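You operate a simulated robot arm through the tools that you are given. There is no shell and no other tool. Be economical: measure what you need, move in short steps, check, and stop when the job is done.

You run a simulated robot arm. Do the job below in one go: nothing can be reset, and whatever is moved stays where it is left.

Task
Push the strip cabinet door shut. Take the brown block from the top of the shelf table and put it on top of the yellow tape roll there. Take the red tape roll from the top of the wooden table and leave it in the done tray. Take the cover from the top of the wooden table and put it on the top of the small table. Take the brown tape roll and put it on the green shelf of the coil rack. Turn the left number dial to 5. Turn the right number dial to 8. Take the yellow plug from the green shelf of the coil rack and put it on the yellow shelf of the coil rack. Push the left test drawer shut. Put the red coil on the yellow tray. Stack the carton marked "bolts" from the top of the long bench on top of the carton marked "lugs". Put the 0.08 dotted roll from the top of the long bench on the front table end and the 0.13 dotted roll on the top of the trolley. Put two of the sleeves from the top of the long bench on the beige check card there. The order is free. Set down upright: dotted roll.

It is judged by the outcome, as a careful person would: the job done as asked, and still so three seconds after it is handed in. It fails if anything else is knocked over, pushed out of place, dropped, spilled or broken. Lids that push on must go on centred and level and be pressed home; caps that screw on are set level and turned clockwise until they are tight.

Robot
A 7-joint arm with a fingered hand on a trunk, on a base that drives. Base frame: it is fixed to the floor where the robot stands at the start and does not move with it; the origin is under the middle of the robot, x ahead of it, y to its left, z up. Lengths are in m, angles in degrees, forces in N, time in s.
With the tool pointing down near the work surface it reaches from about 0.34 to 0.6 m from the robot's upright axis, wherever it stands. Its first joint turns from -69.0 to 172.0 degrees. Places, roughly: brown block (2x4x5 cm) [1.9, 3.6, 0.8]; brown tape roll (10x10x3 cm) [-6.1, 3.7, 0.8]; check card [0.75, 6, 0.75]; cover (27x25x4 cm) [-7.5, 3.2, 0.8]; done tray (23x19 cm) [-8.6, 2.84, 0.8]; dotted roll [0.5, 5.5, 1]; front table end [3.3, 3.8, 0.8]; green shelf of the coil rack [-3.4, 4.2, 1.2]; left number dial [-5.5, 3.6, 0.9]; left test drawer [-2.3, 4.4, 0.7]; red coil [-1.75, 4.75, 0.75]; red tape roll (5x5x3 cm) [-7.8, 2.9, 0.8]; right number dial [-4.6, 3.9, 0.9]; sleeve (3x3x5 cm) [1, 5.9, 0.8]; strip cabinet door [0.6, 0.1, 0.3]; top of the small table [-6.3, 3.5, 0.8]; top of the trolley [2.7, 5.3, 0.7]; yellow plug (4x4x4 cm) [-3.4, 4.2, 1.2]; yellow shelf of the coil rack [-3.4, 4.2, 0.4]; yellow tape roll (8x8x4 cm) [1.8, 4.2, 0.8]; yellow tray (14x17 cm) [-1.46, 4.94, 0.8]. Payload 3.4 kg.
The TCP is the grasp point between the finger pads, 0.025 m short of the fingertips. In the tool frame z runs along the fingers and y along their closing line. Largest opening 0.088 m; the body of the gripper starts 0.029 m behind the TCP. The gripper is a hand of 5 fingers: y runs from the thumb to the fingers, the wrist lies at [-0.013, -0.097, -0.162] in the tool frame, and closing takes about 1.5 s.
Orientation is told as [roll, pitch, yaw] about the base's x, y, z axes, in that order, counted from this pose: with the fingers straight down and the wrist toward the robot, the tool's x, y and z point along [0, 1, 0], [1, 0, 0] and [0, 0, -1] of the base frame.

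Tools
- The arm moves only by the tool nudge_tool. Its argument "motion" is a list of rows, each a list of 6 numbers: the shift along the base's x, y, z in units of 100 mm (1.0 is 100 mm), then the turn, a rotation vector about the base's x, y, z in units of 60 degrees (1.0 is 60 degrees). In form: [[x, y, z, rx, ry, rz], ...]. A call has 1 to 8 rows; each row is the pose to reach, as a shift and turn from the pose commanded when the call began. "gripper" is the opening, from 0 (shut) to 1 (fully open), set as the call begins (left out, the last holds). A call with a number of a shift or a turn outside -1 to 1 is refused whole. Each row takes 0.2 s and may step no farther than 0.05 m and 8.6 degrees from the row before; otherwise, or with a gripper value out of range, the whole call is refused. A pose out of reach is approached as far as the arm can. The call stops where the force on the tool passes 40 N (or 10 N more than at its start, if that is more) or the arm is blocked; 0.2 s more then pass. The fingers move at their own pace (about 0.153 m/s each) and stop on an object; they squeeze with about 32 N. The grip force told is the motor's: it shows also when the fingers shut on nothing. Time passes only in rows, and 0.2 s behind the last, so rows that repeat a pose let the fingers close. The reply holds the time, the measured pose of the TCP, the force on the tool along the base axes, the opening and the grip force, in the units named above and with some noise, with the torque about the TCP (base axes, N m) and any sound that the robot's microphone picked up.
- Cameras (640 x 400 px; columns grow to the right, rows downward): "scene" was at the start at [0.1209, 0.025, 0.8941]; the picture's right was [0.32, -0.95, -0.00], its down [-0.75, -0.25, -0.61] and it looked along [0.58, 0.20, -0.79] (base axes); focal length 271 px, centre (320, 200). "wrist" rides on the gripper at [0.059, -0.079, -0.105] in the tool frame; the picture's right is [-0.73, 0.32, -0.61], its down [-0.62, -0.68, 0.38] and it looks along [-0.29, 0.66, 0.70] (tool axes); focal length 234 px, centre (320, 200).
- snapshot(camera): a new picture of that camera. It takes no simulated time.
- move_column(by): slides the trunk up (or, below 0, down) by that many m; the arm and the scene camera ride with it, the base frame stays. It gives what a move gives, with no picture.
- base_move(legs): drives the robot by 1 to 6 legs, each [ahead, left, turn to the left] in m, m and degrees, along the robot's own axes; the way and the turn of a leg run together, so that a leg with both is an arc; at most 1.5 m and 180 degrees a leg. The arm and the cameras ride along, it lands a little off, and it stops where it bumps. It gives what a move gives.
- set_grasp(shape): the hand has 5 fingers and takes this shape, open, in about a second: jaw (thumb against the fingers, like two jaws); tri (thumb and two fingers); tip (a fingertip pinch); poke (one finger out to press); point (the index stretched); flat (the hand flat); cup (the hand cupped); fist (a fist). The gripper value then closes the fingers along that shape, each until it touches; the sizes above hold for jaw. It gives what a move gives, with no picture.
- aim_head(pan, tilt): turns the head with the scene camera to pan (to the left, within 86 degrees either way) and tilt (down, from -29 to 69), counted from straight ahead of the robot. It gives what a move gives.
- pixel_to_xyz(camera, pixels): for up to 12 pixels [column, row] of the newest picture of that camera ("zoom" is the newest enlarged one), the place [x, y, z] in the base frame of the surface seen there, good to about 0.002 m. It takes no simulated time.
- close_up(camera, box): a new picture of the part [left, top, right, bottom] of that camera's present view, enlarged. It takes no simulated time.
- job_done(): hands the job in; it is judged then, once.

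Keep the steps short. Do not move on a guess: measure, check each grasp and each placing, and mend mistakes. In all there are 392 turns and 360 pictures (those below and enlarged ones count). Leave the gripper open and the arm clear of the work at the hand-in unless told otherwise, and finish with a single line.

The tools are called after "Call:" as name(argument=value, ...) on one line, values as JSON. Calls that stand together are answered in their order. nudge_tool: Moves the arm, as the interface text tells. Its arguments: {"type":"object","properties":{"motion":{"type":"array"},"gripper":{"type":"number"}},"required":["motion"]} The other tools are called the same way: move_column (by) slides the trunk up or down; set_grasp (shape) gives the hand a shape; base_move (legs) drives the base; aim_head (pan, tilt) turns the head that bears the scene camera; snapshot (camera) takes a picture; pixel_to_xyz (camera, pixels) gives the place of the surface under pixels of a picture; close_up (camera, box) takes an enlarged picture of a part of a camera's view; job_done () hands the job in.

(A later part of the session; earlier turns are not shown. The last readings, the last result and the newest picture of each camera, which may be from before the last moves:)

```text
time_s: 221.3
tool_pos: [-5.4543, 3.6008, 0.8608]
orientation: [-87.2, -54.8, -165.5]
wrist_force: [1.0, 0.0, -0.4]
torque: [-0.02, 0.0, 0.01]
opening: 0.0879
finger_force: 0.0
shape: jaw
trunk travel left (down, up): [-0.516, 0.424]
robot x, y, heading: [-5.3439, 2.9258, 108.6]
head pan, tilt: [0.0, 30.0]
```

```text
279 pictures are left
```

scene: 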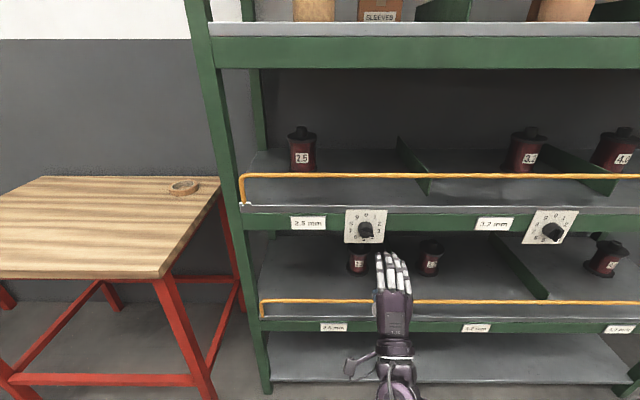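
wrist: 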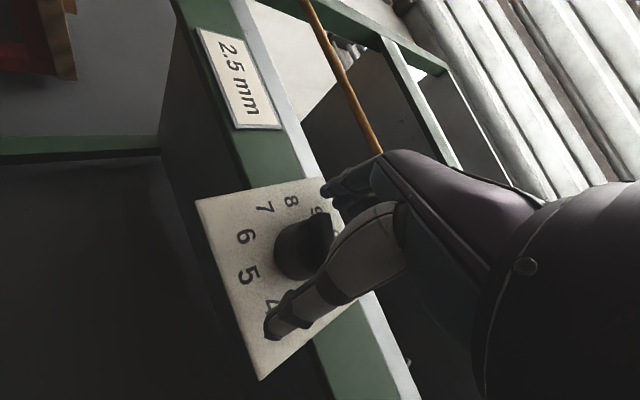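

Call:
nudge_tool(motion=[[0, 0, 0, 0, 0, 0], [0, 0, 0, 0, 0, 0], [0, 0, 0, 0, 0, 0], [0, 0, 0, 0, 0, 0], [0, 0, 0, 0, 0, 0], [0, 0, 0, 0, 0, 0]], gripper=0)

Call:
nudge_tool(motion=[[0, 0, 0, -0.038, 0.119, 0], [0, 0, 0, -0.076, 0.238, 0], [0, 0, 0, -0.114, 0.357, 0], [0, 0, 0, -0.153, 0.476, 0], [0, 0, 0, -0.191, 0.595, 0], [0, 0, 0, -0.229, 0.714, 0], [0, 0, 0, -0.267, 0.833, 0], [0, 0, 0, -0.305, 0.9525, 0]])

Call:
nudge_tool(motion=[[0, 0, 0, -0.036, 0.114, 0], [0, 0, 0, -0.06, 0.19, 0]])

Call:
nudge_tool(motion=[[0, 0, 0, 0, 0, 0], [0, 0, 0, 0, 0, 0], [0, 0, 0, 0, 0, 0], [0, 0, 0, 0, 0, 0]], gripper=1)

Call:
nudge_tool(motion=[[0.1, -0.32, 0, 0, 0, 0], [0.2, -0.65, 0, 0, 0, 0], [0.5, -0.85, 0, 0, 0, 0], [0.85, -0.95, 0, 0, 0, 0]])

Call:
close_up(camera="scene", box=[325, 200, 405, 250])

```text
time_s: 222.7
tool_pos: [-5.4535, 3.6002, 0.8615]
orientation: [-87.1, -54.8, -165.5]
wrist_force: [2.9, 0.8, -2.5]
torque: [-0.02, 0.02, -0.01]
opening: 0.0292
finger_force: 31.7
shape: jaw
trunk travel left (down, up): [-0.516, 0.424]
robot x, y, heading: [-5.3452, 2.9221, 108.4]
head pan, tilt: [0.0, 30.0]
```

```text
time_s: 224.5
tool_pos: [-5.4516, 3.6005, 0.8607]
orientation: [86.3, -64.9, 22.0]
wrist_force: [2.0, 2.9, -0.3]
torque: [0.06, 0.01, -0.06]
opening: 0.0284
finger_force: 32.5
shape: jaw
trunk travel left (down, up): [-0.516, 0.424]
robot x, y, heading: [-5.3456, 2.9262, 108.2]
head pan, tilt: [0.0, 30.0]
```

```text
time_s: 225.1
tool_pos: [-5.4523, 3.6007, 0.8601]
orientation: [87.8, -53.0, 20.7]
wrist_force: [2.5, 3.0, -1.6]
torque: [0.05, 0.02, -0.1]
opening: 0.0284
finger_force: 32.0
shape: jaw
trunk travel left (down, up): [-0.516, 0.424]
robot x, y, heading: [-5.3483, 2.9248, 108.4]
head pan, tilt: [0.0, 30.0]
```

```text
time_s: 226.1
tool_pos: [-5.4531, 3.6001, 0.8619]
orientation: [87.8, -53.2, 20.8]
wrist_force: [0.8, -0.3, -0.3]
torque: [0.01, 0.05, -0.03]
opening: 0.0876
finger_force: 0.0
shape: jaw
trunk travel left (down, up): [-0.516, 0.424]
robot x, y, heading: [-5.3493, 2.9229, 108.4]
head pan, tilt: [0.0, 30.0]
```

```text
time_s: 227.1
tool_pos: [-5.3688, 3.5046, 0.8615]
orientation: [87.8, -53.0, 20.6]
wrist_force: [0.1, 1.1, -1.1]
torque: [0.03, 0.04, 0.01]
opening: 0.0877
finger_force: 0.1
shape: jaw
trunk travel left (down, up): [-0.516, 0.424]
robot x, y, heading: [-5.3461, 2.9216, 108.8]
head pan, tilt: [0.0, 30.0]
```

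```text
8.00 times, centred on (365, 225) of scene
```

zoom: 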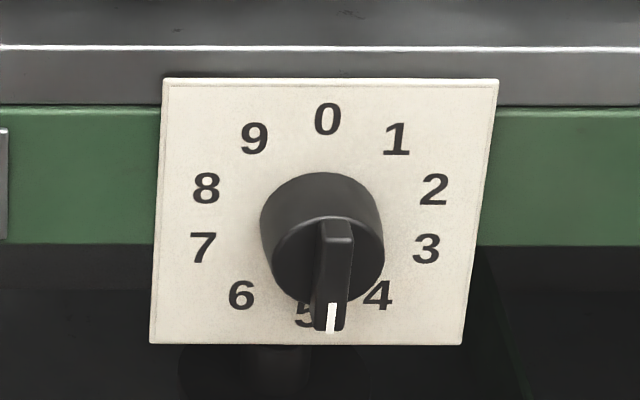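

Left dial reads 5. Backing off and turning the hand back to fingers-down.

Call:
base_move(legs=[[-0.2, 0, 0]])

Call:
nudge_tool(motion=[[0, 0, 0, 0.036, -0.114, 0], [0, 0, 0, 0.073, -0.229, 0], [0, 0, 0, 0.11, -0.343, 0], [0, 0, 0, 0.146, -0.457, 0], [0, 0, 0, 0.19, -0.592, 0]])

Call:
nudge_tool(motion=[[0, 0, 0, -0.133, -0.043, 0], [0, 0, 0, -0.266, -0.087, 0], [0, 0, 0, -0.4, -0.13, 0], [0, 0, 0, -0.533, -0.173, 0], [0, 0, 0, -0.666, -0.216, 0], [0, 0, 0, -0.8, -0.26, 0]])

Call:
nudge_tool(motion=[[0, 0, 0, -0.126, -0.041, 0], [0, 0, 0, -0.251, -0.082, 0], [0, 0, 0, -0.377, -0.122, 0], [0, 0, 0, -0.502, -0.163, 0], [0, 0, 0, -0.6, -0.195, 0]])

```text
time_s: 228.7
tool_pos: [-5.3052, 3.3146, 0.8611]
orientation: [87.9, -53.2, 20.6]
wrist_force: [-0.1, -1.1, 0.3]
torque: [0.02, 0.02, -0.03]
opening: 0.0875
finger_force: 0.0
shape: jaw
trunk travel left (down, up): [-0.516, 0.424]
robot x, y, heading: [-5.2849, 2.7372, 108.3]
head pan, tilt: [0.0, 30.0]
```

```text
time_s: 229.9
tool_pos: [-5.3059, 3.3158, 0.8611]
orientation: [-19.7, -88.1, 127.7]
wrist_force: [-0.5, 0.2, 0.1]
torque: [0.0, 0.0, -0.01]
opening: 0.0877
finger_force: 0.0
shape: jaw
trunk travel left (down, up): [-0.516, 0.424]
robot x, y, heading: [-5.2845, 2.7362, 108.4]
head pan, tilt: [0.0, 30.0]
```

```text
time_s: 231.3
tool_pos: [-5.3069, 3.3159, 0.8604]
orientation: [-0.5, -37.6, 108.8]
wrist_force: [-0.3, 0.1, -0.4]
torque: [-0.01, -0.02, -0.01]
opening: 0.0881
finger_force: 0.0
shape: jaw
trunk travel left (down, up): [-0.516, 0.424]
robot x, y, heading: [-5.2828, 2.7366, 108.4]
head pan, tilt: [0.0, 30.0]
```

```text
time_s: 232.5
tool_pos: [-5.3061, 3.3159, 0.8612]
orientation: [0.0, 0.2, 108.4]
wrist_force: [0.3, 0.4, -0.1]
torque: [-0.04, -0.01, -0.02]
opening: 0.0878
finger_force: 0.1
shape: jaw
trunk travel left (down, up): [-0.516, 0.424]
robot x, y, heading: [-5.2845, 2.7338, 108.5]
head pan, tilt: [0.0, 30.0]
```

Hand is level again. Raising and looking at the small table with the brown tape roll.

Call:
move_column(by=0.2)

Call:
aim_head(pan=45, tilt=25)

Call:
snapshot(camera="scene")

```text
time_s: 234.7
tool_pos: [-5.3057, 3.3153, 1.0595]
orientation: [0.0, 0.0, 108.6]
wrist_force: [-0.8, 1.3, 1.2]
torque: [-0.03, -0.03, 0.01]
opening: 0.088
finger_force: 0.1
shape: jaw
trunk travel left (down, up): [-0.716, 0.224]
robot x, y, heading: [-5.2848, 2.7308, 108.4]
head pan, tilt: [0.0, 30.0]
```

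```text
time_s: 235.8
tool_pos: [-5.3069, 3.3168, 1.0601]
orientation: [0.0, 0.2, 108.5]
wrist_force: [-0.5, -0.4, 0.3]
torque: [0.0, 0.03, -0.03]
opening: 0.0876
finger_force: 0.1
shape: jaw
trunk travel left (down, up): [-0.716, 0.224]
robot x, y, heading: [-5.2877, 2.7353, 108.3]
head pan, tilt: [45.0, 25.0]
```

```text
277 pictures are left
```

scene: 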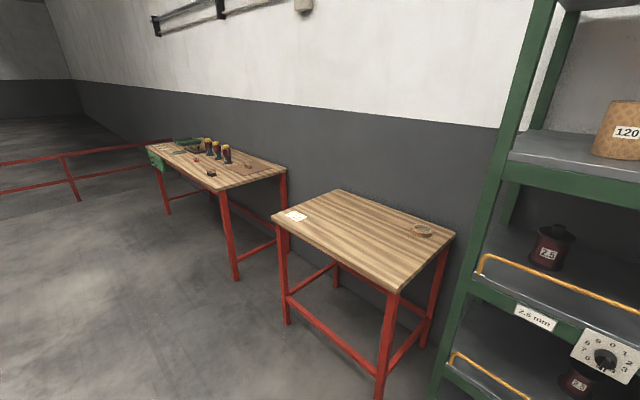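

Call:
close_up(camera="scene", box=[130, 120, 470, 320])

Call:
pixel_to_xyz(camera="scene", pixels=[[272, 214], [387, 290], [455, 233], [340, 191], [422, 231], [297, 215], [148, 147], [213, 190], [285, 170], [200, 140], [212, 173], [196, 159]])

```text
1.88 times, centred on (300, 220) of scene
```

zoom: 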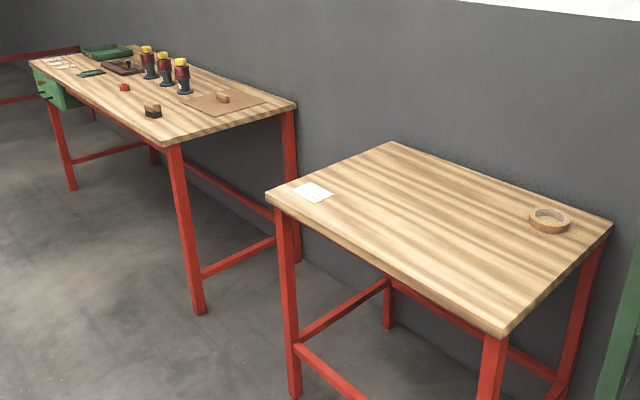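

```text
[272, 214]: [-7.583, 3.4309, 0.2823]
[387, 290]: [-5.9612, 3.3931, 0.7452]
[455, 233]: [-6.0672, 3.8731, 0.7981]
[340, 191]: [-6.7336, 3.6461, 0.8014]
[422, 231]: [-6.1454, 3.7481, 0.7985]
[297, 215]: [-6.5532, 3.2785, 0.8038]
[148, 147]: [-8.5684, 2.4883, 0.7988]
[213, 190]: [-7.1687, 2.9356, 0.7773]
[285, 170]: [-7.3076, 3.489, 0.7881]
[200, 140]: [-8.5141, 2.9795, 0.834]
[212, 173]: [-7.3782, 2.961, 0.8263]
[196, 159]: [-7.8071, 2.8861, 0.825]
```

Call:
pixel_to_xyz(camera="scene", pixels=[[330, 325], [300, 305], [360, 350], [312, 278], [285, 300], [405, 345], [380, 370], [282, 240]])

Call:
close_up(camera="scene", box=[390, 205, 470, 255])

```text
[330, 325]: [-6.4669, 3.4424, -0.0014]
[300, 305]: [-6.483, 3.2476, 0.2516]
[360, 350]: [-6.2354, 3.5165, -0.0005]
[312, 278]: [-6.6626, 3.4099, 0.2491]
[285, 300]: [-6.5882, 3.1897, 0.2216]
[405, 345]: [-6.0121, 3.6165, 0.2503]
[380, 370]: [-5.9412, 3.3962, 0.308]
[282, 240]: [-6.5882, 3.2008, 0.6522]
```

```text
8.00 times, centred on (430, 230) of scene
```

zoom: 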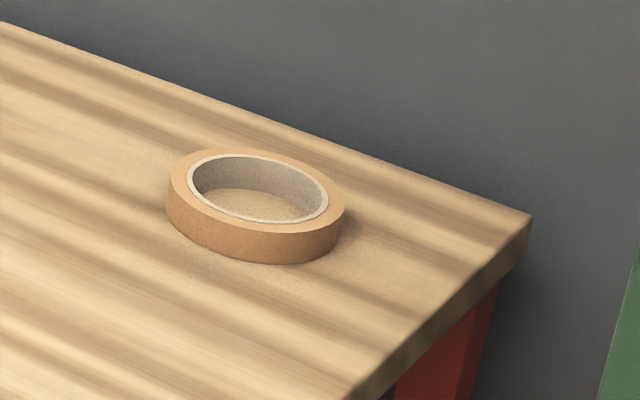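

Front rail at z 0.25. Driving to stand before the small table's right part.

Call:
base_move(legs=[[0, 0.607, 0], [0.3, 0, 0]])

Call:
aim_head(pan=0, tilt=60)

Call:
snapshot(camera="scene")

Call:
pixel_to_xyz(camera="scene", pixels=[[320, 325], [320, 332], [300, 330], [340, 330], [320, 318], [320, 310], [280, 330]])

```text
time_s: 240.8
tool_pos: [-5.9754, 3.41, 1.0617]
orientation: [0.0, 0.1, 108.5]
wrist_force: [-0.5, 0.7, -0.3]
torque: [-0.02, -0.02, 0.01]
opening: 0.088
finger_force: 0.0
shape: jaw
trunk travel left (down, up): [-0.716, 0.224]
robot x, y, heading: [-5.9568, 2.825, 108.3]
head pan, tilt: [45.0, 25.0]
```

```text
time_s: 242.0
tool_pos: [-5.9754, 3.4094, 1.0613]
orientation: [0.0, 0.1, 108.5]
wrist_force: [0.2, -0.2, -0.2]
torque: [0.02, 0.0, 0.02]
opening: 0.0879
finger_force: 0.1
shape: jaw
trunk travel left (down, up): [-0.716, 0.224]
robot x, y, heading: [-5.9529, 2.8297, 108.6]
head pan, tilt: [0.0, 60.0]
```

```text
274 pictures are left
```

scene: 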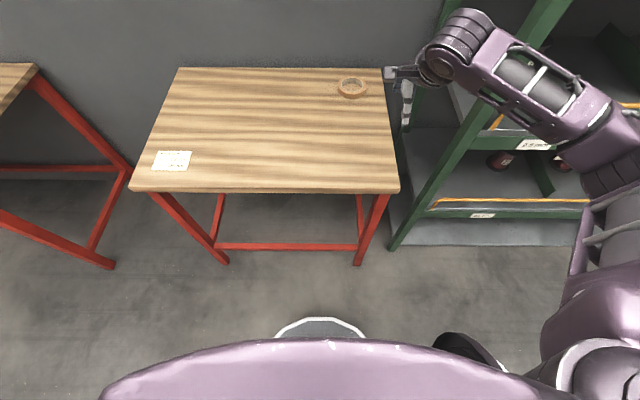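

```text
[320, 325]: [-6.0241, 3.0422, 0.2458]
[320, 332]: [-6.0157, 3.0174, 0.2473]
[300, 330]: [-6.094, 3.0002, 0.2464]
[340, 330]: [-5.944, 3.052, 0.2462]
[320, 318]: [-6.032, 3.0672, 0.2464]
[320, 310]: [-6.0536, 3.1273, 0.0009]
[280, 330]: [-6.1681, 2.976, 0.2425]
```

Base disc is 0.246 high with 0.25 m radius, so it must stay before the table's rail. Measuring the roll.

Call:
close_up(camera="scene", box=[322, 70, 382, 105])

Call:
pixel_to_xyz(camera="zoom", pixels=[[165, 195], [470, 205], [315, 85], [315, 275], [200, 195], [435, 200], [315, 110], [315, 245], [315, 160], [315, 320]])

Call:
pixel_to_xyz(camera="scene", pixels=[[134, 189], [396, 190], [180, 69], [380, 70], [172, 162], [290, 247]])

```text
10.67 times, centred on (352, 88) of scene
```

zoom: 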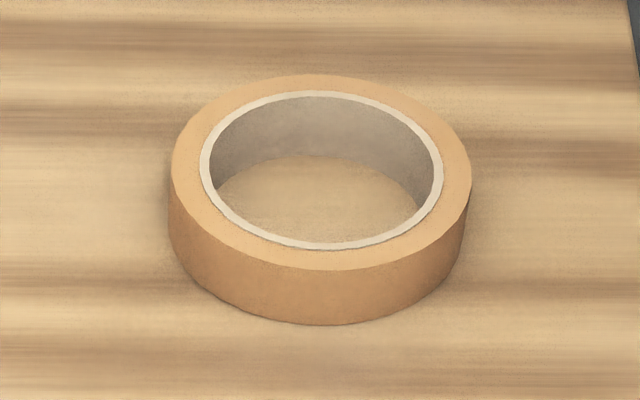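

```text
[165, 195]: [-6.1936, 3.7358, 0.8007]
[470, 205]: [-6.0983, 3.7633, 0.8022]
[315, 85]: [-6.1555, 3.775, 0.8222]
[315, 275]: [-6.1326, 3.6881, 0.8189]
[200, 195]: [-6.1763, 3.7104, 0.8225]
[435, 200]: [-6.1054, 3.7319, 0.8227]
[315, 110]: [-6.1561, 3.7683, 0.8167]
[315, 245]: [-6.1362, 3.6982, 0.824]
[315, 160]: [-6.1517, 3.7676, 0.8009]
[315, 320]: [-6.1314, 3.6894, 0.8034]
```

```text
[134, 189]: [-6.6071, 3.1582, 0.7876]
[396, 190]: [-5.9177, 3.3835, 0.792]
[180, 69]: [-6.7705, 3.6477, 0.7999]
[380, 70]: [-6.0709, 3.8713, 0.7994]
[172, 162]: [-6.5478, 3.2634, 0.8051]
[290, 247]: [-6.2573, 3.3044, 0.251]
```

Call:
pixel_to_xyz(camera="scene", pixels=[[500, 55], [560, 100], [600, 140], [625, 150], [570, 130], [610, 200], [500, 40], [600, 270]])

Call:
set_grasp(shape="tri")

Call:
snapshot(camera="wrist")

```text
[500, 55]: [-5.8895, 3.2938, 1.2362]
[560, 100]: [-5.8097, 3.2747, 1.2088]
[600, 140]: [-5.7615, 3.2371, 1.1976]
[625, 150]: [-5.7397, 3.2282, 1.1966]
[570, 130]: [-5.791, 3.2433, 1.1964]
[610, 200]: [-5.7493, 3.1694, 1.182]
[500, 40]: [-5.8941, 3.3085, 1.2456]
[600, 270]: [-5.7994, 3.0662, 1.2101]
```

```text
time_s: 242.9
tool_pos: [-5.9767, 3.4087, 1.0598]
orientation: [0.0, 0.1, 108.6]
wrist_force: [0.0, -0.1, -0.8]
torque: [-0.03, 0.06, -0.04]
opening: 0.0873
finger_force: 0.1
shape: tri
trunk travel left (down, up): [-0.716, 0.224]
robot x, y, heading: [-5.9558, 2.8304, 108.6]
head pan, tilt: [0.0, 60.0]
```

```text
272 pictures are left
```

wrist: 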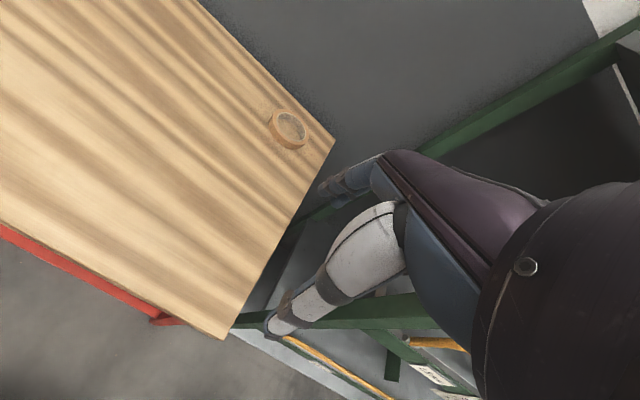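

The elbow would come near the tall rack, so I stand slightly left, keeping the arm over the table. Driving in.

Call:
base_move(legs=[[0, 0.04, 0], [0.26, 0, 0]])

Call:
nudge_tool(motion=[[-0.15, 0.3, 0, 0, 0, 0], [-0.25, 0.5, 0, 0, 0, 0]], gripper=1)

Call:
snapshot(camera="scene")

Call:
snapshot(camera="wrist")

```text
time_s: 245.2
tool_pos: [-6.0961, 3.6444, 1.0603]
orientation: [0.0, 0.1, 108.5]
wrist_force: [0.0, 0.5, 0.0]
torque: [0.01, 0.0, 0.01]
opening: 0.0876
finger_force: 0.1
shape: tri
trunk travel left (down, up): [-0.716, 0.224]
robot x, y, heading: [-6.0737, 3.0618, 108.6]
head pan, tilt: [0.0, 60.0]
```

```text
time_s: 245.8
tool_pos: [-6.1221, 3.6948, 1.0612]
orientation: [0.0, 0.1, 108.6]
wrist_force: [0.0, 0.1, -0.1]
torque: [0.01, -0.02, 0.0]
opening: 0.0877
finger_force: 0.1
shape: tri
trunk travel left (down, up): [-0.716, 0.224]
robot x, y, heading: [-6.0728, 3.0612, 108.6]
head pan, tilt: [0.0, 60.0]
```

```text
271 pictures are left
```

scene: 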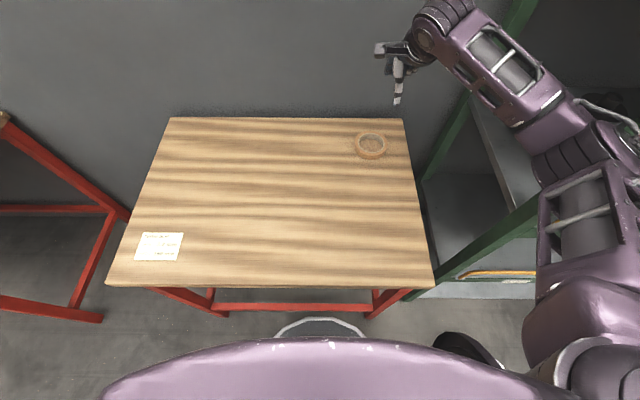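

```text
270 pictures are left
```

wrist: 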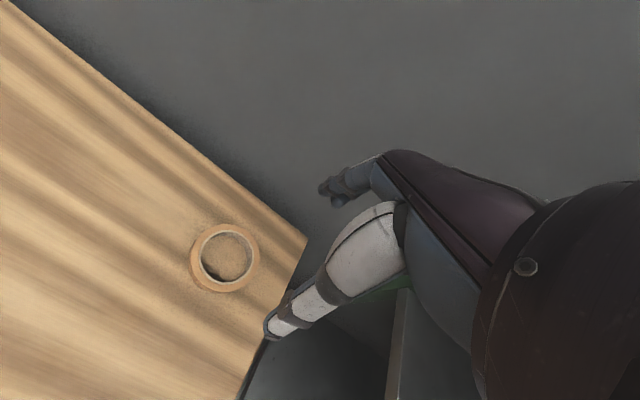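

The arm reaches r=0.635 upright. Re-measuring the roll.

Call:
pixel_to_xyz(camera="wrist", pixels=[[192, 255], [259, 262], [228, 225], [221, 290], [200, 258], [252, 262], [226, 232], [222, 282]])

Call:
close_up(camera="wrist", box=[170, 200, 290, 310])

```text
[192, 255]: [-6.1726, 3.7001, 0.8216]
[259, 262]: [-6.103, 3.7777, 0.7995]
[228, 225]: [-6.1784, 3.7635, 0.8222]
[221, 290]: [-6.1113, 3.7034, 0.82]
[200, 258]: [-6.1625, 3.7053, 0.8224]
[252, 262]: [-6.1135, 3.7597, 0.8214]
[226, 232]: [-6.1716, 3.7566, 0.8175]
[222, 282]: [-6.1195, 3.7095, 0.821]
```

```text
3.64 times, centred on (230, 255) of wrist
```

zoom: 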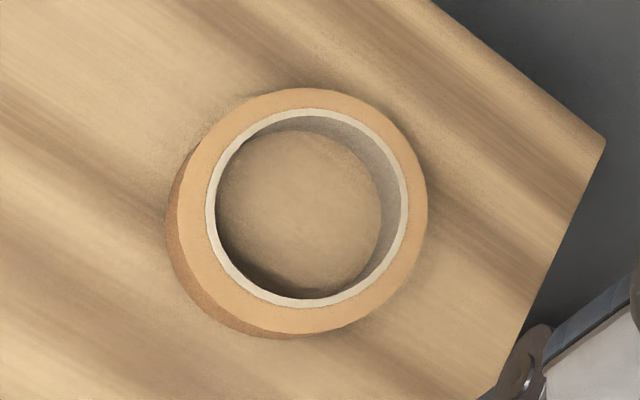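

Roll centre (-6.143,3.733), wall centre 4 cm from it. Placing the pinch on the near wall: shifting 8 mm and lowering.

Call:
nudge_tool(motion=[[-0.08, 0, 0, 0, 0, 0]])

Call:
move_column(by=-0.2)

Call:
snapshot(camera="wrist")

Call:
snapshot(camera="scene")

```text
time_s: 246.2
tool_pos: [-6.1304, 3.6957, 1.0608]
orientation: [-0.2, 0.1, 108.5]
wrist_force: [0.1, -0.2, -0.3]
torque: [-0.01, 0.02, -0.02]
opening: 0.0877
finger_force: 0.0
shape: tri
trunk travel left (down, up): [-0.716, 0.224]
robot x, y, heading: [-6.0759, 3.0657, 108.6]
head pan, tilt: [0.0, 60.0]
```

```text
time_s: 248.4
tool_pos: [-6.1311, 3.694, 0.8613]
orientation: [0.0, 0.1, 108.4]
wrist_force: [-0.5, 0.7, -0.6]
torque: [-0.01, 0.02, -0.04]
opening: 0.0878
finger_force: 0.1
shape: tri
trunk travel left (down, up): [-0.516, 0.424]
robot x, y, heading: [-6.0784, 3.0576, 108.3]
head pan, tilt: [0.0, 60.0]
```

```text
268 pictures are left
```

wrist: 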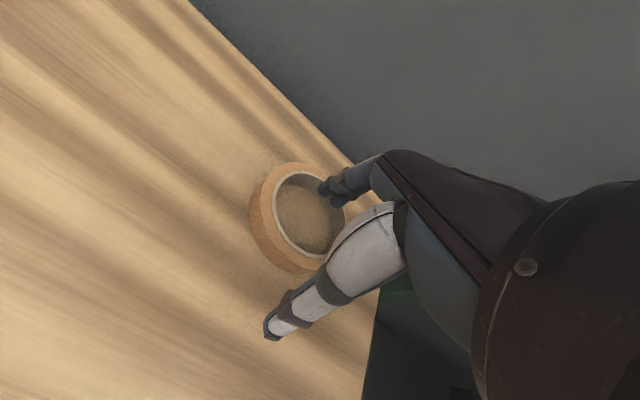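

```text
267 pictures are left
```

scene: 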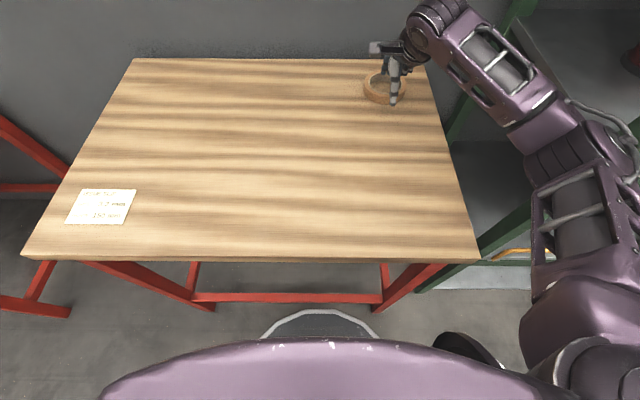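

Call:
move_column(by=-0.032)

Call:
snapshot(camera="wrist")

Call:
nudge_tool(motion=[[0, 0, 0, 0, 0, 0], [0, 0, 0, 0, 0, 0], [0, 0, 0, 0, 0, 0], [0, 0, 0, 0, 0, 0], [0, 0, 0, 0, 0, 0], [0, 0, 0, 0, 0, 0], [0, 0, 0, 0, 0, 0]], gripper=0)

Call:
snapshot(camera="wrist")

```text
time_s: 249.2
tool_pos: [-6.1311, 3.6939, 0.8298]
orientation: [0.0, 0.2, 108.5]
wrist_force: [-0.7, -0.1, 0.5]
torque: [0.01, 0.0, -0.02]
opening: 0.0877
finger_force: 0.1
shape: tri
trunk travel left (down, up): [-0.484, 0.456]
robot x, y, heading: [-6.0733, 3.0638, 108.5]
head pan, tilt: [0.0, 60.0]
```

```text
266 pictures are left
```

wrist: 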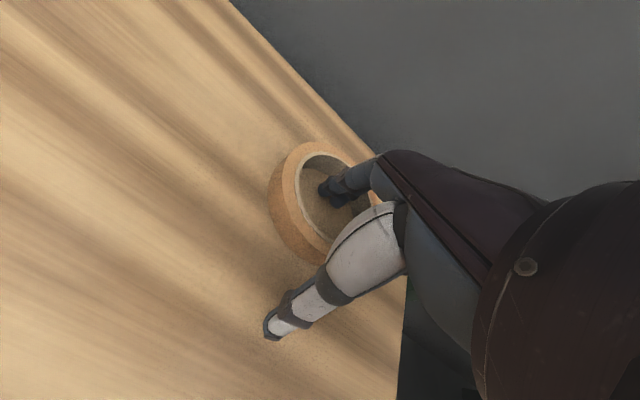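

```text
time_s: 250.8
tool_pos: [-6.1305, 3.6945, 0.8282]
orientation: [-0.1, 0.0, 108.5]
wrist_force: [0.0, 0.2, -1.4]
torque: [0.0, -0.03, -0.03]
opening: 0.0084
finger_force: 32.0
shape: tri
trunk travel left (down, up): [-0.484, 0.456]
robot x, y, heading: [-6.0768, 3.0629, 108.2]
head pan, tilt: [0.0, 60.0]
```

```text
265 pictures are left
```

wrist: 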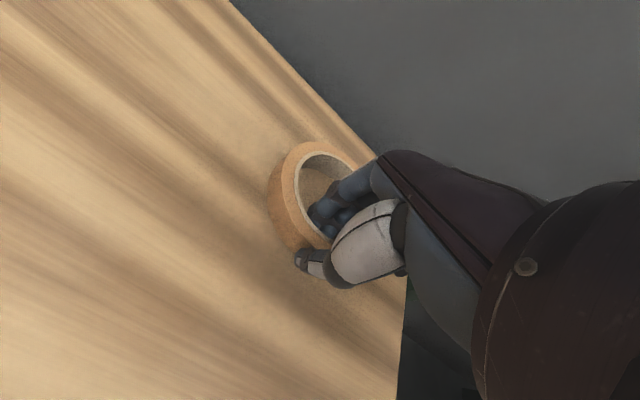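

The wall is pinched (opening 8 mm). Lifting to check.

Call:
move_column(by=0.1)

Call:
snapshot(camera="wrist")

Call:
snapshot(camera="scene")

```text
time_s: 252.1
tool_pos: [-6.1311, 3.6938, 0.9291]
orientation: [0.0, 0.1, 108.5]
wrist_force: [0.0, 0.3, -0.1]
torque: [-0.05, -0.03, 0.0]
opening: 0.0084
finger_force: 32.3
shape: tri
trunk travel left (down, up): [-0.584, 0.356]
robot x, y, heading: [-6.0771, 3.0605, 108.6]
head pan, tilt: [0.0, 60.0]
```

```text
264 pictures are left
```

wrist: 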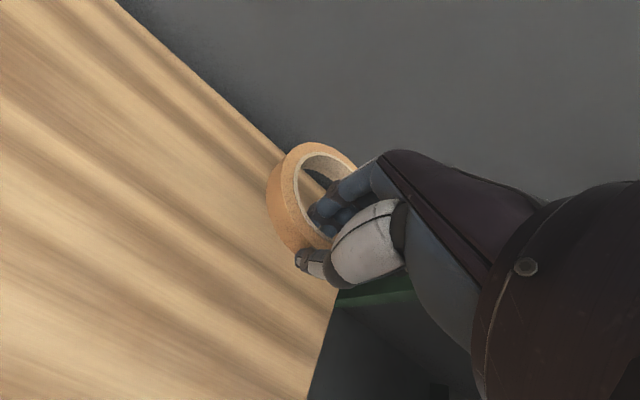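

```text
263 pictures are left
```

scene: 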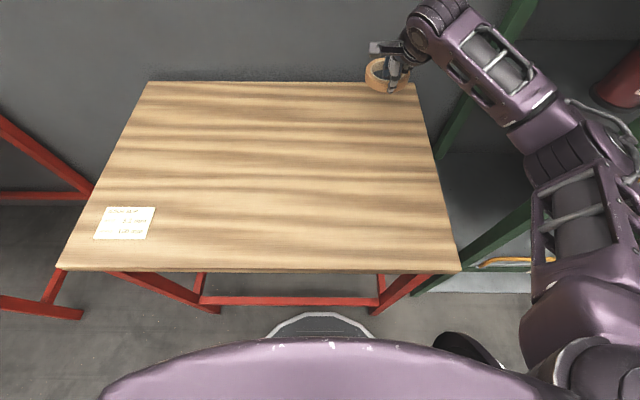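

The roll is held level. Raising, retracting, and carrying it back to the coil rack (first back off, then right).

Call:
move_column(by=0.34)

Call:
nudge_tool(motion=[[0.16, -0.47, 0, 0, 0, 0], [0.32, -0.95, 0, 0, 0, 0]])

Call:
base_move(legs=[[-0.65, 0, 0], [0, -1.37, 0], [0, -1.36, 0]])

Call:
aim_head(pan=5, tilt=35)

Call:
snapshot(camera="scene")

Call:
snapshot(camera="wrist")

```text
time_s: 255.4
tool_pos: [-6.131, 3.6947, 1.2695]
orientation: [0.0, 0.1, 108.5]
wrist_force: [-0.1, 0.0, -0.5]
torque: [-0.04, 0.01, 0.0]
opening: 0.0082
finger_force: 31.8
shape: tri
trunk travel left (down, up): [-0.924, 0.016]
robot x, y, heading: [-6.0794, 3.0636, 108.6]
head pan, tilt: [0.0, 60.0]
```

```text
refused: row 2 steps farther than a row can; nothing moved
```

```text
time_s: 271.8
tool_pos: [-3.3518, 3.9405, 1.2694]
orientation: [-0.1, 0.1, 108.4]
wrist_force: [-0.1, 0.2, -0.6]
torque: [-0.03, -0.04, -0.01]
opening: 0.0082
finger_force: 31.8
shape: tri
trunk travel left (down, up): [-0.924, 0.016]
robot x, y, heading: [-3.3001, 3.3136, 108.5]
head pan, tilt: [0.0, 60.0]
```

```text
time_s: 272.7
tool_pos: [-3.351, 3.9408, 1.2688]
orientation: [0.0, 0.1, 108.3]
wrist_force: [-0.1, 0.7, -0.8]
torque: [-0.03, 0.01, -0.03]
opening: 0.0085
finger_force: 31.6
shape: tri
trunk travel left (down, up): [-0.924, 0.016]
robot x, y, heading: [-3.3016, 3.3079, 108.1]
head pan, tilt: [5.0, 35.0]
```

```text
262 pictures are left
```

scene: 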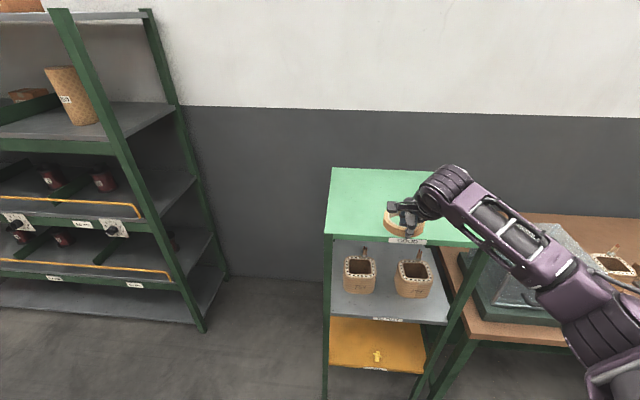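

```text
261 pictures are left
```

wrist: 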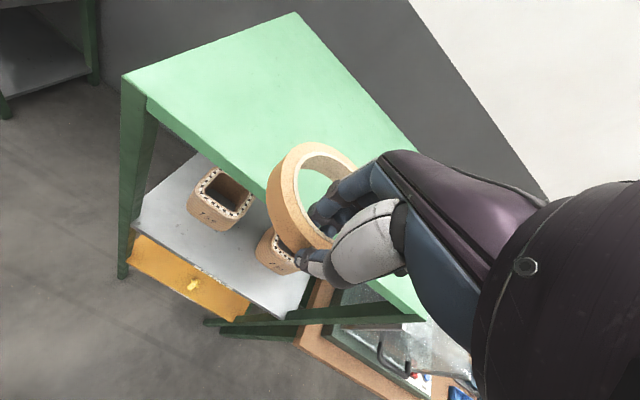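

Driving ahead 0.2 m to bring the roll over the green shelf.

Call:
base_move(legs=[[0.2, 0, 0]])

Call:
snapshot(camera="wrist")

```text
time_s: 274.3
tool_pos: [-3.4148, 4.1319, 1.2701]
orientation: [0.0, 0.0, 108.5]
wrist_force: [-0.4, -0.9, 0.1]
torque: [0.01, -0.01, 0.04]
opening: 0.0083
finger_force: 31.6
shape: tri
trunk travel left (down, up): [-0.924, 0.016]
robot x, y, heading: [-3.3634, 3.5024, 108.0]
head pan, tilt: [5.0, 35.0]
```

```text
260 pictures are left
```

wrist: 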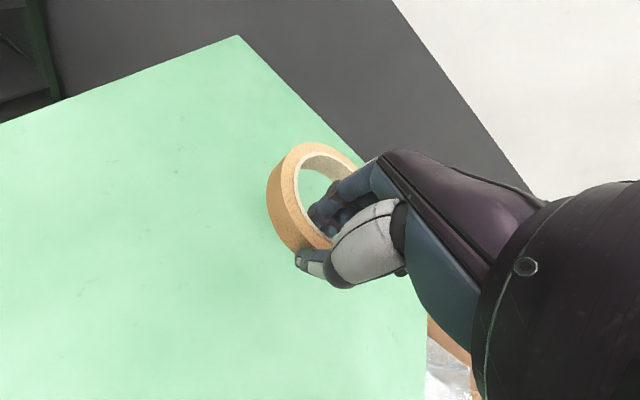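

Over the shelf. Lowering 6.6 cm and easing to contact.

Call:
move_column(by=-0.066)

Call:
nudge_tool(motion=[[0, 0, -0.02, 0, 0, 0], [0, 0, -0.04, 0, 0, 0], [0, 0, -0.06, 0, 0, 0]])

```text
time_s: 275.3
tool_pos: [-3.4151, 4.1327, 1.2044]
orientation: [0.0, 0.0, 108.3]
wrist_force: [-0.7, 0.1, -0.1]
torque: [-0.04, 0.0, 0.02]
opening: 0.0081
finger_force: 31.8
shape: tri
trunk travel left (down, up): [-0.858, 0.082]
robot x, y, heading: [-3.3601, 3.5009, 108.3]
head pan, tilt: [5.0, 35.0]
```

```text
time_s: 276.1
tool_pos: [-3.4154, 4.1326, 1.1977]
orientation: [-0.1, 0.0, 108.4]
wrist_force: [0.9, -0.9, 2.0]
torque: [0.02, 0.04, -0.04]
opening: 0.0082
finger_force: 32.3
shape: tri
trunk travel left (down, up): [-0.858, 0.082]
robot x, y, heading: [-3.3635, 3.5021, 108.3]
head pan, tilt: [5.0, 35.0]
```

Call:
nudge_tool(motion=[[0, 0, -0.01, 0, 0, 0], [0, 0, -0.01, 0, 0, 0], [0, 0, -0.01, 0, 0, 0], [0, 0, -0.01, 0, 0, 0], [0, 0, -0.01, 0, 0, 0]], gripper=1)

Call:
move_column(by=0.08)

Call:
snapshot(camera="wrist")

```text
time_s: 277.3
tool_pos: [-3.4139, 4.1339, 1.1972]
orientation: [0.0, 0.1, 108.4]
wrist_force: [0.3, -0.2, -0.9]
torque: [0.01, 0.01, -0.01]
opening: 0.0877
finger_force: 0.0
shape: tri
trunk travel left (down, up): [-0.858, 0.082]
robot x, y, heading: [-3.3614, 3.5005, 108.4]
head pan, tilt: [5.0, 35.0]
```

```text
time_s: 278.5
tool_pos: [-3.4143, 4.1331, 1.2764]
orientation: [-0.1, 0.1, 108.4]
wrist_force: [0.0, 0.6, 0.0]
torque: [-0.01, -0.02, -0.02]
opening: 0.0878
finger_force: 0.1
shape: tri
trunk travel left (down, up): [-0.938, 0.002]
robot x, y, heading: [-3.3618, 3.4977, 108.4]
head pan, tilt: [5.0, 35.0]
```

```text
259 pictures are left
```

wrist: 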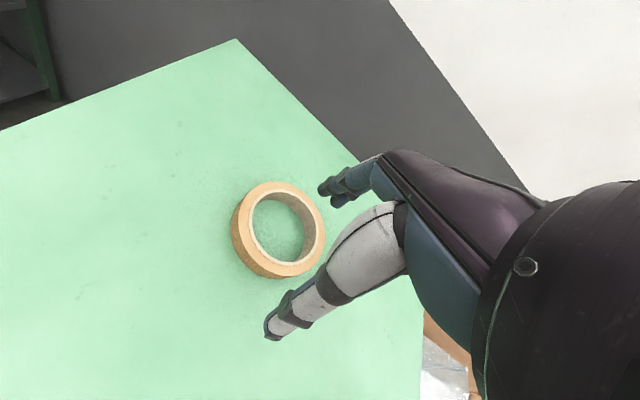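

Brown roll rests on the green shelf. Next the wooden table: backing off and driving left about 4.1 m.

Call:
base_move(legs=[[-0.6, 0, 0], [0, 1.4, 0], [0, 1.4, 0], [0, 1.34, 0]])

Call:
set_grasp(shape="jaw")

Call:
aim_head(pan=10, tilt=35)

Call:
snapshot(camera="scene")

```text
time_s: 301.4
tool_pos: [-7.1729, 2.2597, 1.2762]
orientation: [0.0, 0.1, 108.5]
wrist_force: [-0.6, -0.4, 0.8]
torque: [0.03, 0.01, -0.02]
opening: 0.0876
finger_force: 0.0
shape: tri
trunk travel left (down, up): [-0.938, 0.002]
robot x, y, heading: [-7.1188, 1.6278, 108.4]
head pan, tilt: [5.0, 35.0]
```

```text
time_s: 302.3
tool_pos: [-7.1714, 2.2587, 1.2765]
orientation: [-0.1, 0.1, 108.5]
wrist_force: [0.6, 0.8, -0.1]
torque: [0.03, 0.0, 0.01]
opening: 0.0878
finger_force: 0.0
shape: jaw
trunk travel left (down, up): [-0.938, 0.002]
robot x, y, heading: [-7.1144, 1.6267, 108.1]
head pan, tilt: [5.0, 35.0]
```

```text
time_s: 303.0
tool_pos: [-7.1724, 2.2583, 1.276]
orientation: [0.0, 0.1, 108.3]
wrist_force: [0.8, 0.5, -0.1]
torque: [0.01, 0.01, 0.01]
opening: 0.0875
finger_force: 0.1
shape: jaw
trunk travel left (down, up): [-0.938, 0.002]
robot x, y, heading: [-7.1207, 1.626, 108.1]
head pan, tilt: [10.0, 35.0]
```

```text
258 pictures are left
```

scene: 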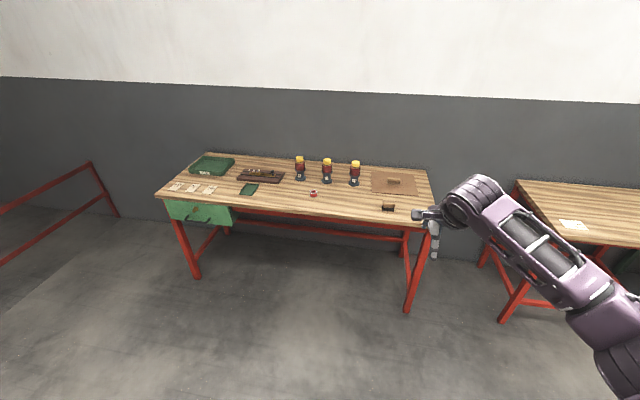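

Call:
close_up(camera="scene", box=[150, 140, 450, 250])

Call:
pixel_to_xyz(camera="scene", pixels=[[313, 193], [212, 165], [372, 172], [415, 173], [418, 193], [372, 191], [394, 181], [158, 197], [428, 227], [388, 207], [394, 186], [204, 177]])

```text
2.13 times, centred on (300, 195) of scene
```

zoom: 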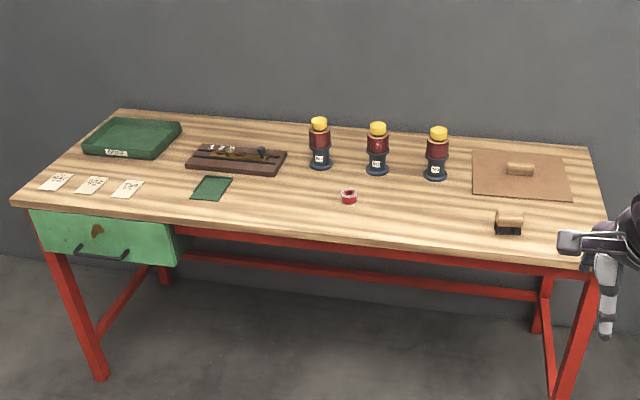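

```text
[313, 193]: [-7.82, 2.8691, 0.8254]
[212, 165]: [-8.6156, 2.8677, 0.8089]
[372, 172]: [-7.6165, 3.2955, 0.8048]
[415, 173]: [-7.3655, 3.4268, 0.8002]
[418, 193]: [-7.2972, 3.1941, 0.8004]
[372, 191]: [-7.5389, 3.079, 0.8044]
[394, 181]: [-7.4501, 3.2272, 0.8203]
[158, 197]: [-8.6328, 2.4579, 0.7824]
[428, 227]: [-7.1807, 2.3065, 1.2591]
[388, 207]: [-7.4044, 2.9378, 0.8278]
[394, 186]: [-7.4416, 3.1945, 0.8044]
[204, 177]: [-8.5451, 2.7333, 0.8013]
```

Red tape roll at (-7.82,2.87), done tray (green, labelled) at (-8.61,2.87), cover with wooden handle at (-7.45,3.225). First the red roll.

Call:
base_move(legs=[[0, 0.43, 0], [0.74, 0, 0]])

Call:
move_column(by=-0.3)

Call:
snapshot(camera="wrist")

```text
time_s: 309.2
tool_pos: [-7.8202, 2.8252, 1.2761]
orientation: [0.0, -0.1, 108.7]
wrist_force: [-0.4, -0.8, -0.5]
torque: [-0.01, 0.01, 0.02]
opening: 0.0877
finger_force: 0.0
shape: jaw
trunk travel left (down, up): [-0.938, 0.002]
robot x, y, heading: [-7.7629, 2.1916, 109.0]
head pan, tilt: [10.0, 35.0]
```

```text
time_s: 312.2
tool_pos: [-7.8202, 2.8263, 0.9759]
orientation: [-0.1, 0.1, 108.7]
wrist_force: [0.4, 0.4, -0.2]
torque: [0.03, 0.02, -0.01]
opening: 0.0877
finger_force: 0.0
shape: jaw
trunk travel left (down, up): [-0.638, 0.302]
robot x, y, heading: [-7.765, 2.1955, 108.7]
head pan, tilt: [10.0, 35.0]
```

```text
256 pictures are left
```

wrist: 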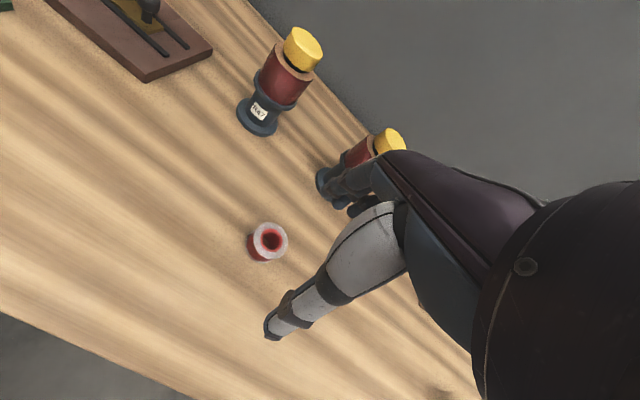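

Call:
close_up(camera="wrist", box=[230, 210, 310, 270])

Call:
pixel_to_xyz(camera="zoom", pixels=[[190, 200], [450, 260], [330, 105], [320, 380], [240, 130], [430, 340], [150, 260], [420, 140], [210, 330], [340, 400]])

```text
6.67 times, centred on (270, 240) of wrist
```

zoom: 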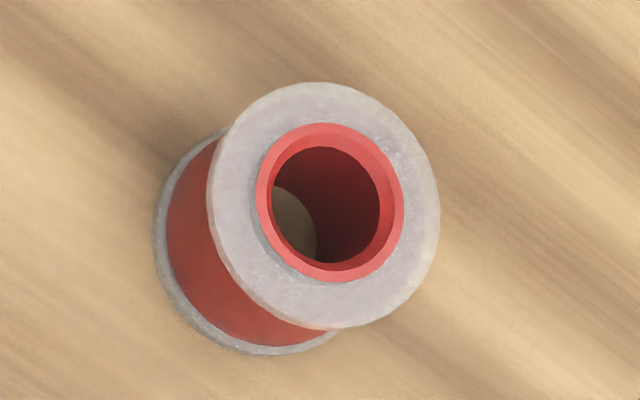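

```text
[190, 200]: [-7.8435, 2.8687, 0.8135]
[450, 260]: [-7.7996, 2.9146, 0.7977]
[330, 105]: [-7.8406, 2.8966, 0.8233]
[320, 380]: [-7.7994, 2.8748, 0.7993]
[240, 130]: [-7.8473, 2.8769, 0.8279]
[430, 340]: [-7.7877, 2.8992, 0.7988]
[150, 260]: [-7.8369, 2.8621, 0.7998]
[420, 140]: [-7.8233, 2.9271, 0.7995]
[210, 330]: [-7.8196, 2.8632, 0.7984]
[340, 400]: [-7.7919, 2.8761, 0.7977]
```

Call:
pixel_to_xyz(camera="zoom", pixels=[[222, 210], [428, 215], [325, 92], [325, 318], [250, 130], [395, 290]])

```text
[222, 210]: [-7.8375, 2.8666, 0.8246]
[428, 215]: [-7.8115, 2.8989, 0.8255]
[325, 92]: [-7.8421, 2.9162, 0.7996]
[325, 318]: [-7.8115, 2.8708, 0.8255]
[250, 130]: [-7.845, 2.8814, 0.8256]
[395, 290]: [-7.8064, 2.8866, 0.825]
```

Centre (-7.825,2.883), 4.3 cm wide, top 0.826. Moving over it and lowering.

Call:
nudge_tool(motion=[[-0.025, 0.285, 0, 0, 0, 0], [-0.05, 0.57, 0, 0, 0, 0]], gripper=1)

Call:
move_column(by=-0.146)

Call:
nudge_tool(motion=[[0, 0, 0, 0, 0, 0], [0, 0, 0, 0, 0, 0], [0, 0, 0, 0, 0, 0], [0, 0, 0, 0, 0, 0], [0, 0, 0, 0, 0, 0], [0, 0, 0, 0, 0, 0]], gripper=0)

Call:
move_column(by=0.2)

Call:
snapshot(camera="wrist")

```text
time_s: 312.8
tool_pos: [-7.8257, 2.8833, 0.9769]
orientation: [0.0, 0.2, 108.8]
wrist_force: [0.1, 0.8, 0.0]
torque: [0.01, 0.01, -0.02]
opening: 0.0878
finger_force: 0.0
shape: jaw
trunk travel left (down, up): [-0.638, 0.302]
robot x, y, heading: [-7.7641, 2.191, 108.7]
head pan, tilt: [10.0, 35.0]
```

```text
time_s: 314.6
tool_pos: [-7.8256, 2.8811, 0.8309]
orientation: [-0.1, 0.2, 108.7]
wrist_force: [0.5, -0.3, 0.6]
torque: [0.02, 0.02, -0.03]
opening: 0.0877
finger_force: 0.1
shape: jaw
trunk travel left (down, up): [-0.492, 0.448]
robot x, y, heading: [-7.7611, 2.1963, 108.8]
head pan, tilt: [10.0, 35.0]
```

```text
time_s: 316.0
tool_pos: [-7.8258, 2.882, 0.8305]
orientation: [-0.1, 0.1, 108.7]
wrist_force: [-0.3, -0.5, -0.7]
torque: [0.01, -0.02, -0.02]
opening: 0.0358
finger_force: 32.4
shape: jaw
trunk travel left (down, up): [-0.492, 0.448]
robot x, y, heading: [-7.7634, 2.1946, 108.3]
head pan, tilt: [10.0, 35.0]
```

```text
time_s: 318.1
tool_pos: [-7.8261, 2.8837, 1.0311]
orientation: [0.0, 0.1, 108.7]
wrist_force: [-0.4, -1.0, 0.0]
torque: [-0.01, 0.03, 0.0]
opening: 0.0358
finger_force: 32.5
shape: jaw
trunk travel left (down, up): [-0.692, 0.248]
robot x, y, heading: [-7.7655, 2.1923, 108.9]
head pan, tilt: [10.0, 35.0]
```

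```text
254 pictures are left
```

wrist: 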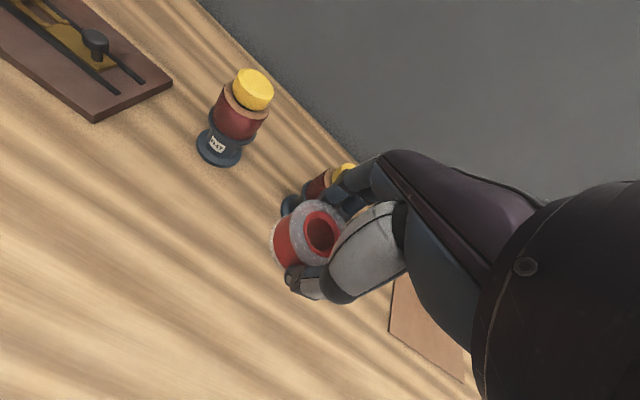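

Red roll held. Raising a little and driving left 0.75, ahead 0.23 to the done tray.

Call:
move_column(by=0.08)

Call:
base_move(legs=[[0, 0.75, 0], [0.21, 0, 0]])

Call:
snapshot(camera="wrist")

Call:
aim_head(pan=0, tilt=55)

Call:
snapshot(camera="scene")

```text
time_s: 319.3
tool_pos: [-7.8258, 2.8833, 1.1123]
orientation: [0.0, 0.1, 108.7]
wrist_force: [0.4, 0.2, -0.2]
torque: [-0.02, -0.02, 0.0]
opening: 0.0356
finger_force: 32.0
shape: jaw
trunk travel left (down, up): [-0.772, 0.168]
robot x, y, heading: [-7.7642, 2.1969, 108.9]
head pan, tilt: [10.0, 35.0]
```

```text
time_s: 324.6
tool_pos: [-8.5957, 2.842, 1.1118]
orientation: [0.1, 0.1, 108.7]
wrist_force: [0.8, -0.4, -0.5]
torque: [0.01, 0.04, 0.0]
opening: 0.0355
finger_force: 31.8
shape: jaw
trunk travel left (down, up): [-0.772, 0.168]
robot x, y, heading: [-8.538, 2.1518, 108.3]
head pan, tilt: [10.0, 35.0]
```

```text
253 pictures are left
```

wrist: 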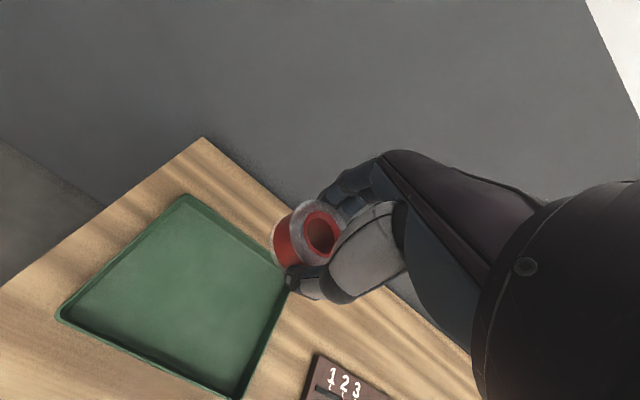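

```text
time_s: 325.4
tool_pos: [-8.5967, 2.8422, 1.1109]
orientation: [-0.1, 0.1, 108.7]
wrist_force: [-0.1, -0.5, -0.3]
torque: [0.01, 0.0, -0.02]
opening: 0.0357
finger_force: 31.9
shape: jaw
trunk travel left (down, up): [-0.772, 0.168]
robot x, y, heading: [-8.5362, 2.1505, 108.4]
head pan, tilt: [0.0, 55.0]
```

```text
252 pictures are left
```

scene: 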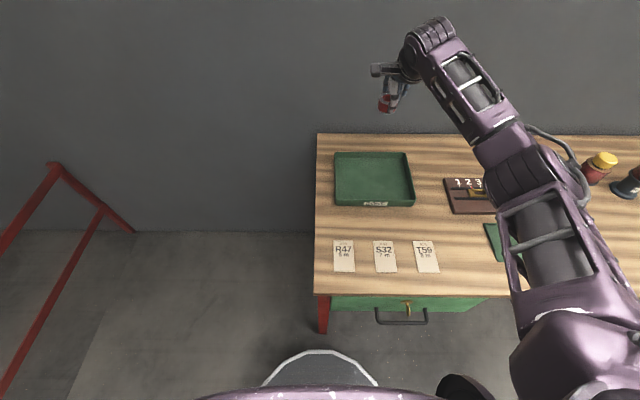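

Call:
pixel_to_xyz(camera="scene", pixels=[[338, 158], [404, 156], [410, 200], [340, 200], [373, 180]])

Call:
close_up(camera="scene", box=[320, 140, 430, 215])

```text
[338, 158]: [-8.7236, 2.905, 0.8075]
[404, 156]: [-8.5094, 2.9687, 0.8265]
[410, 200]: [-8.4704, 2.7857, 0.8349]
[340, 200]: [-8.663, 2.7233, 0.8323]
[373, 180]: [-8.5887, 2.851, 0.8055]
```

```text
5.33 times, centred on (375, 178) of scene
```

zoom: 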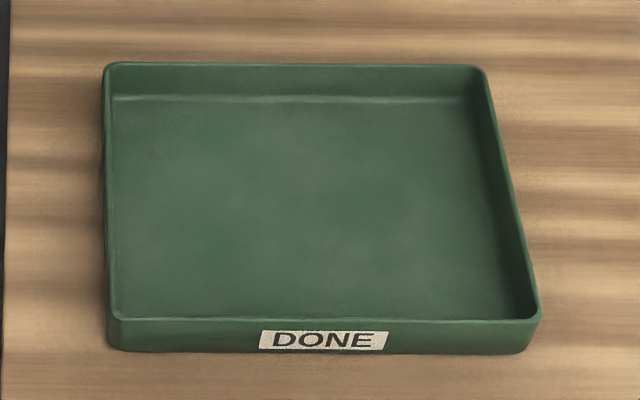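

Centered over DONE tray. Lowering.

Call:
move_column(by=-0.27)

Call:
nudge_tool(motion=[[0, 0, -0.02, 0, 0, 0], [0, 0, -0.04, 0, 0, 0], [0, 0, -0.06, 0, 0, 0]])

```text
time_s: 328.1
tool_pos: [-8.5959, 2.8423, 0.8408]
orientation: [0.0, 0.0, 108.8]
wrist_force: [0.6, 0.6, -0.2]
torque: [0.0, 0.04, -0.01]
opening: 0.036
finger_force: 32.7
shape: jaw
trunk travel left (down, up): [-0.502, 0.438]
robot x, y, heading: [-8.54, 2.1521, 108.4]
head pan, tilt: [0.0, 55.0]
```

```text
time_s: 328.9
tool_pos: [-8.5968, 2.841, 0.8362]
orientation: [0.0, -0.1, 108.6]
wrist_force: [0.4, 1.3, 5.8]
torque: [0.13, 0.02, -0.01]
opening: 0.0357
finger_force: 32.4
shape: jaw
trunk travel left (down, up): [-0.502, 0.438]
robot x, y, heading: [-8.5376, 2.1539, 108.6]
head pan, tilt: [0.0, 55.0]
```

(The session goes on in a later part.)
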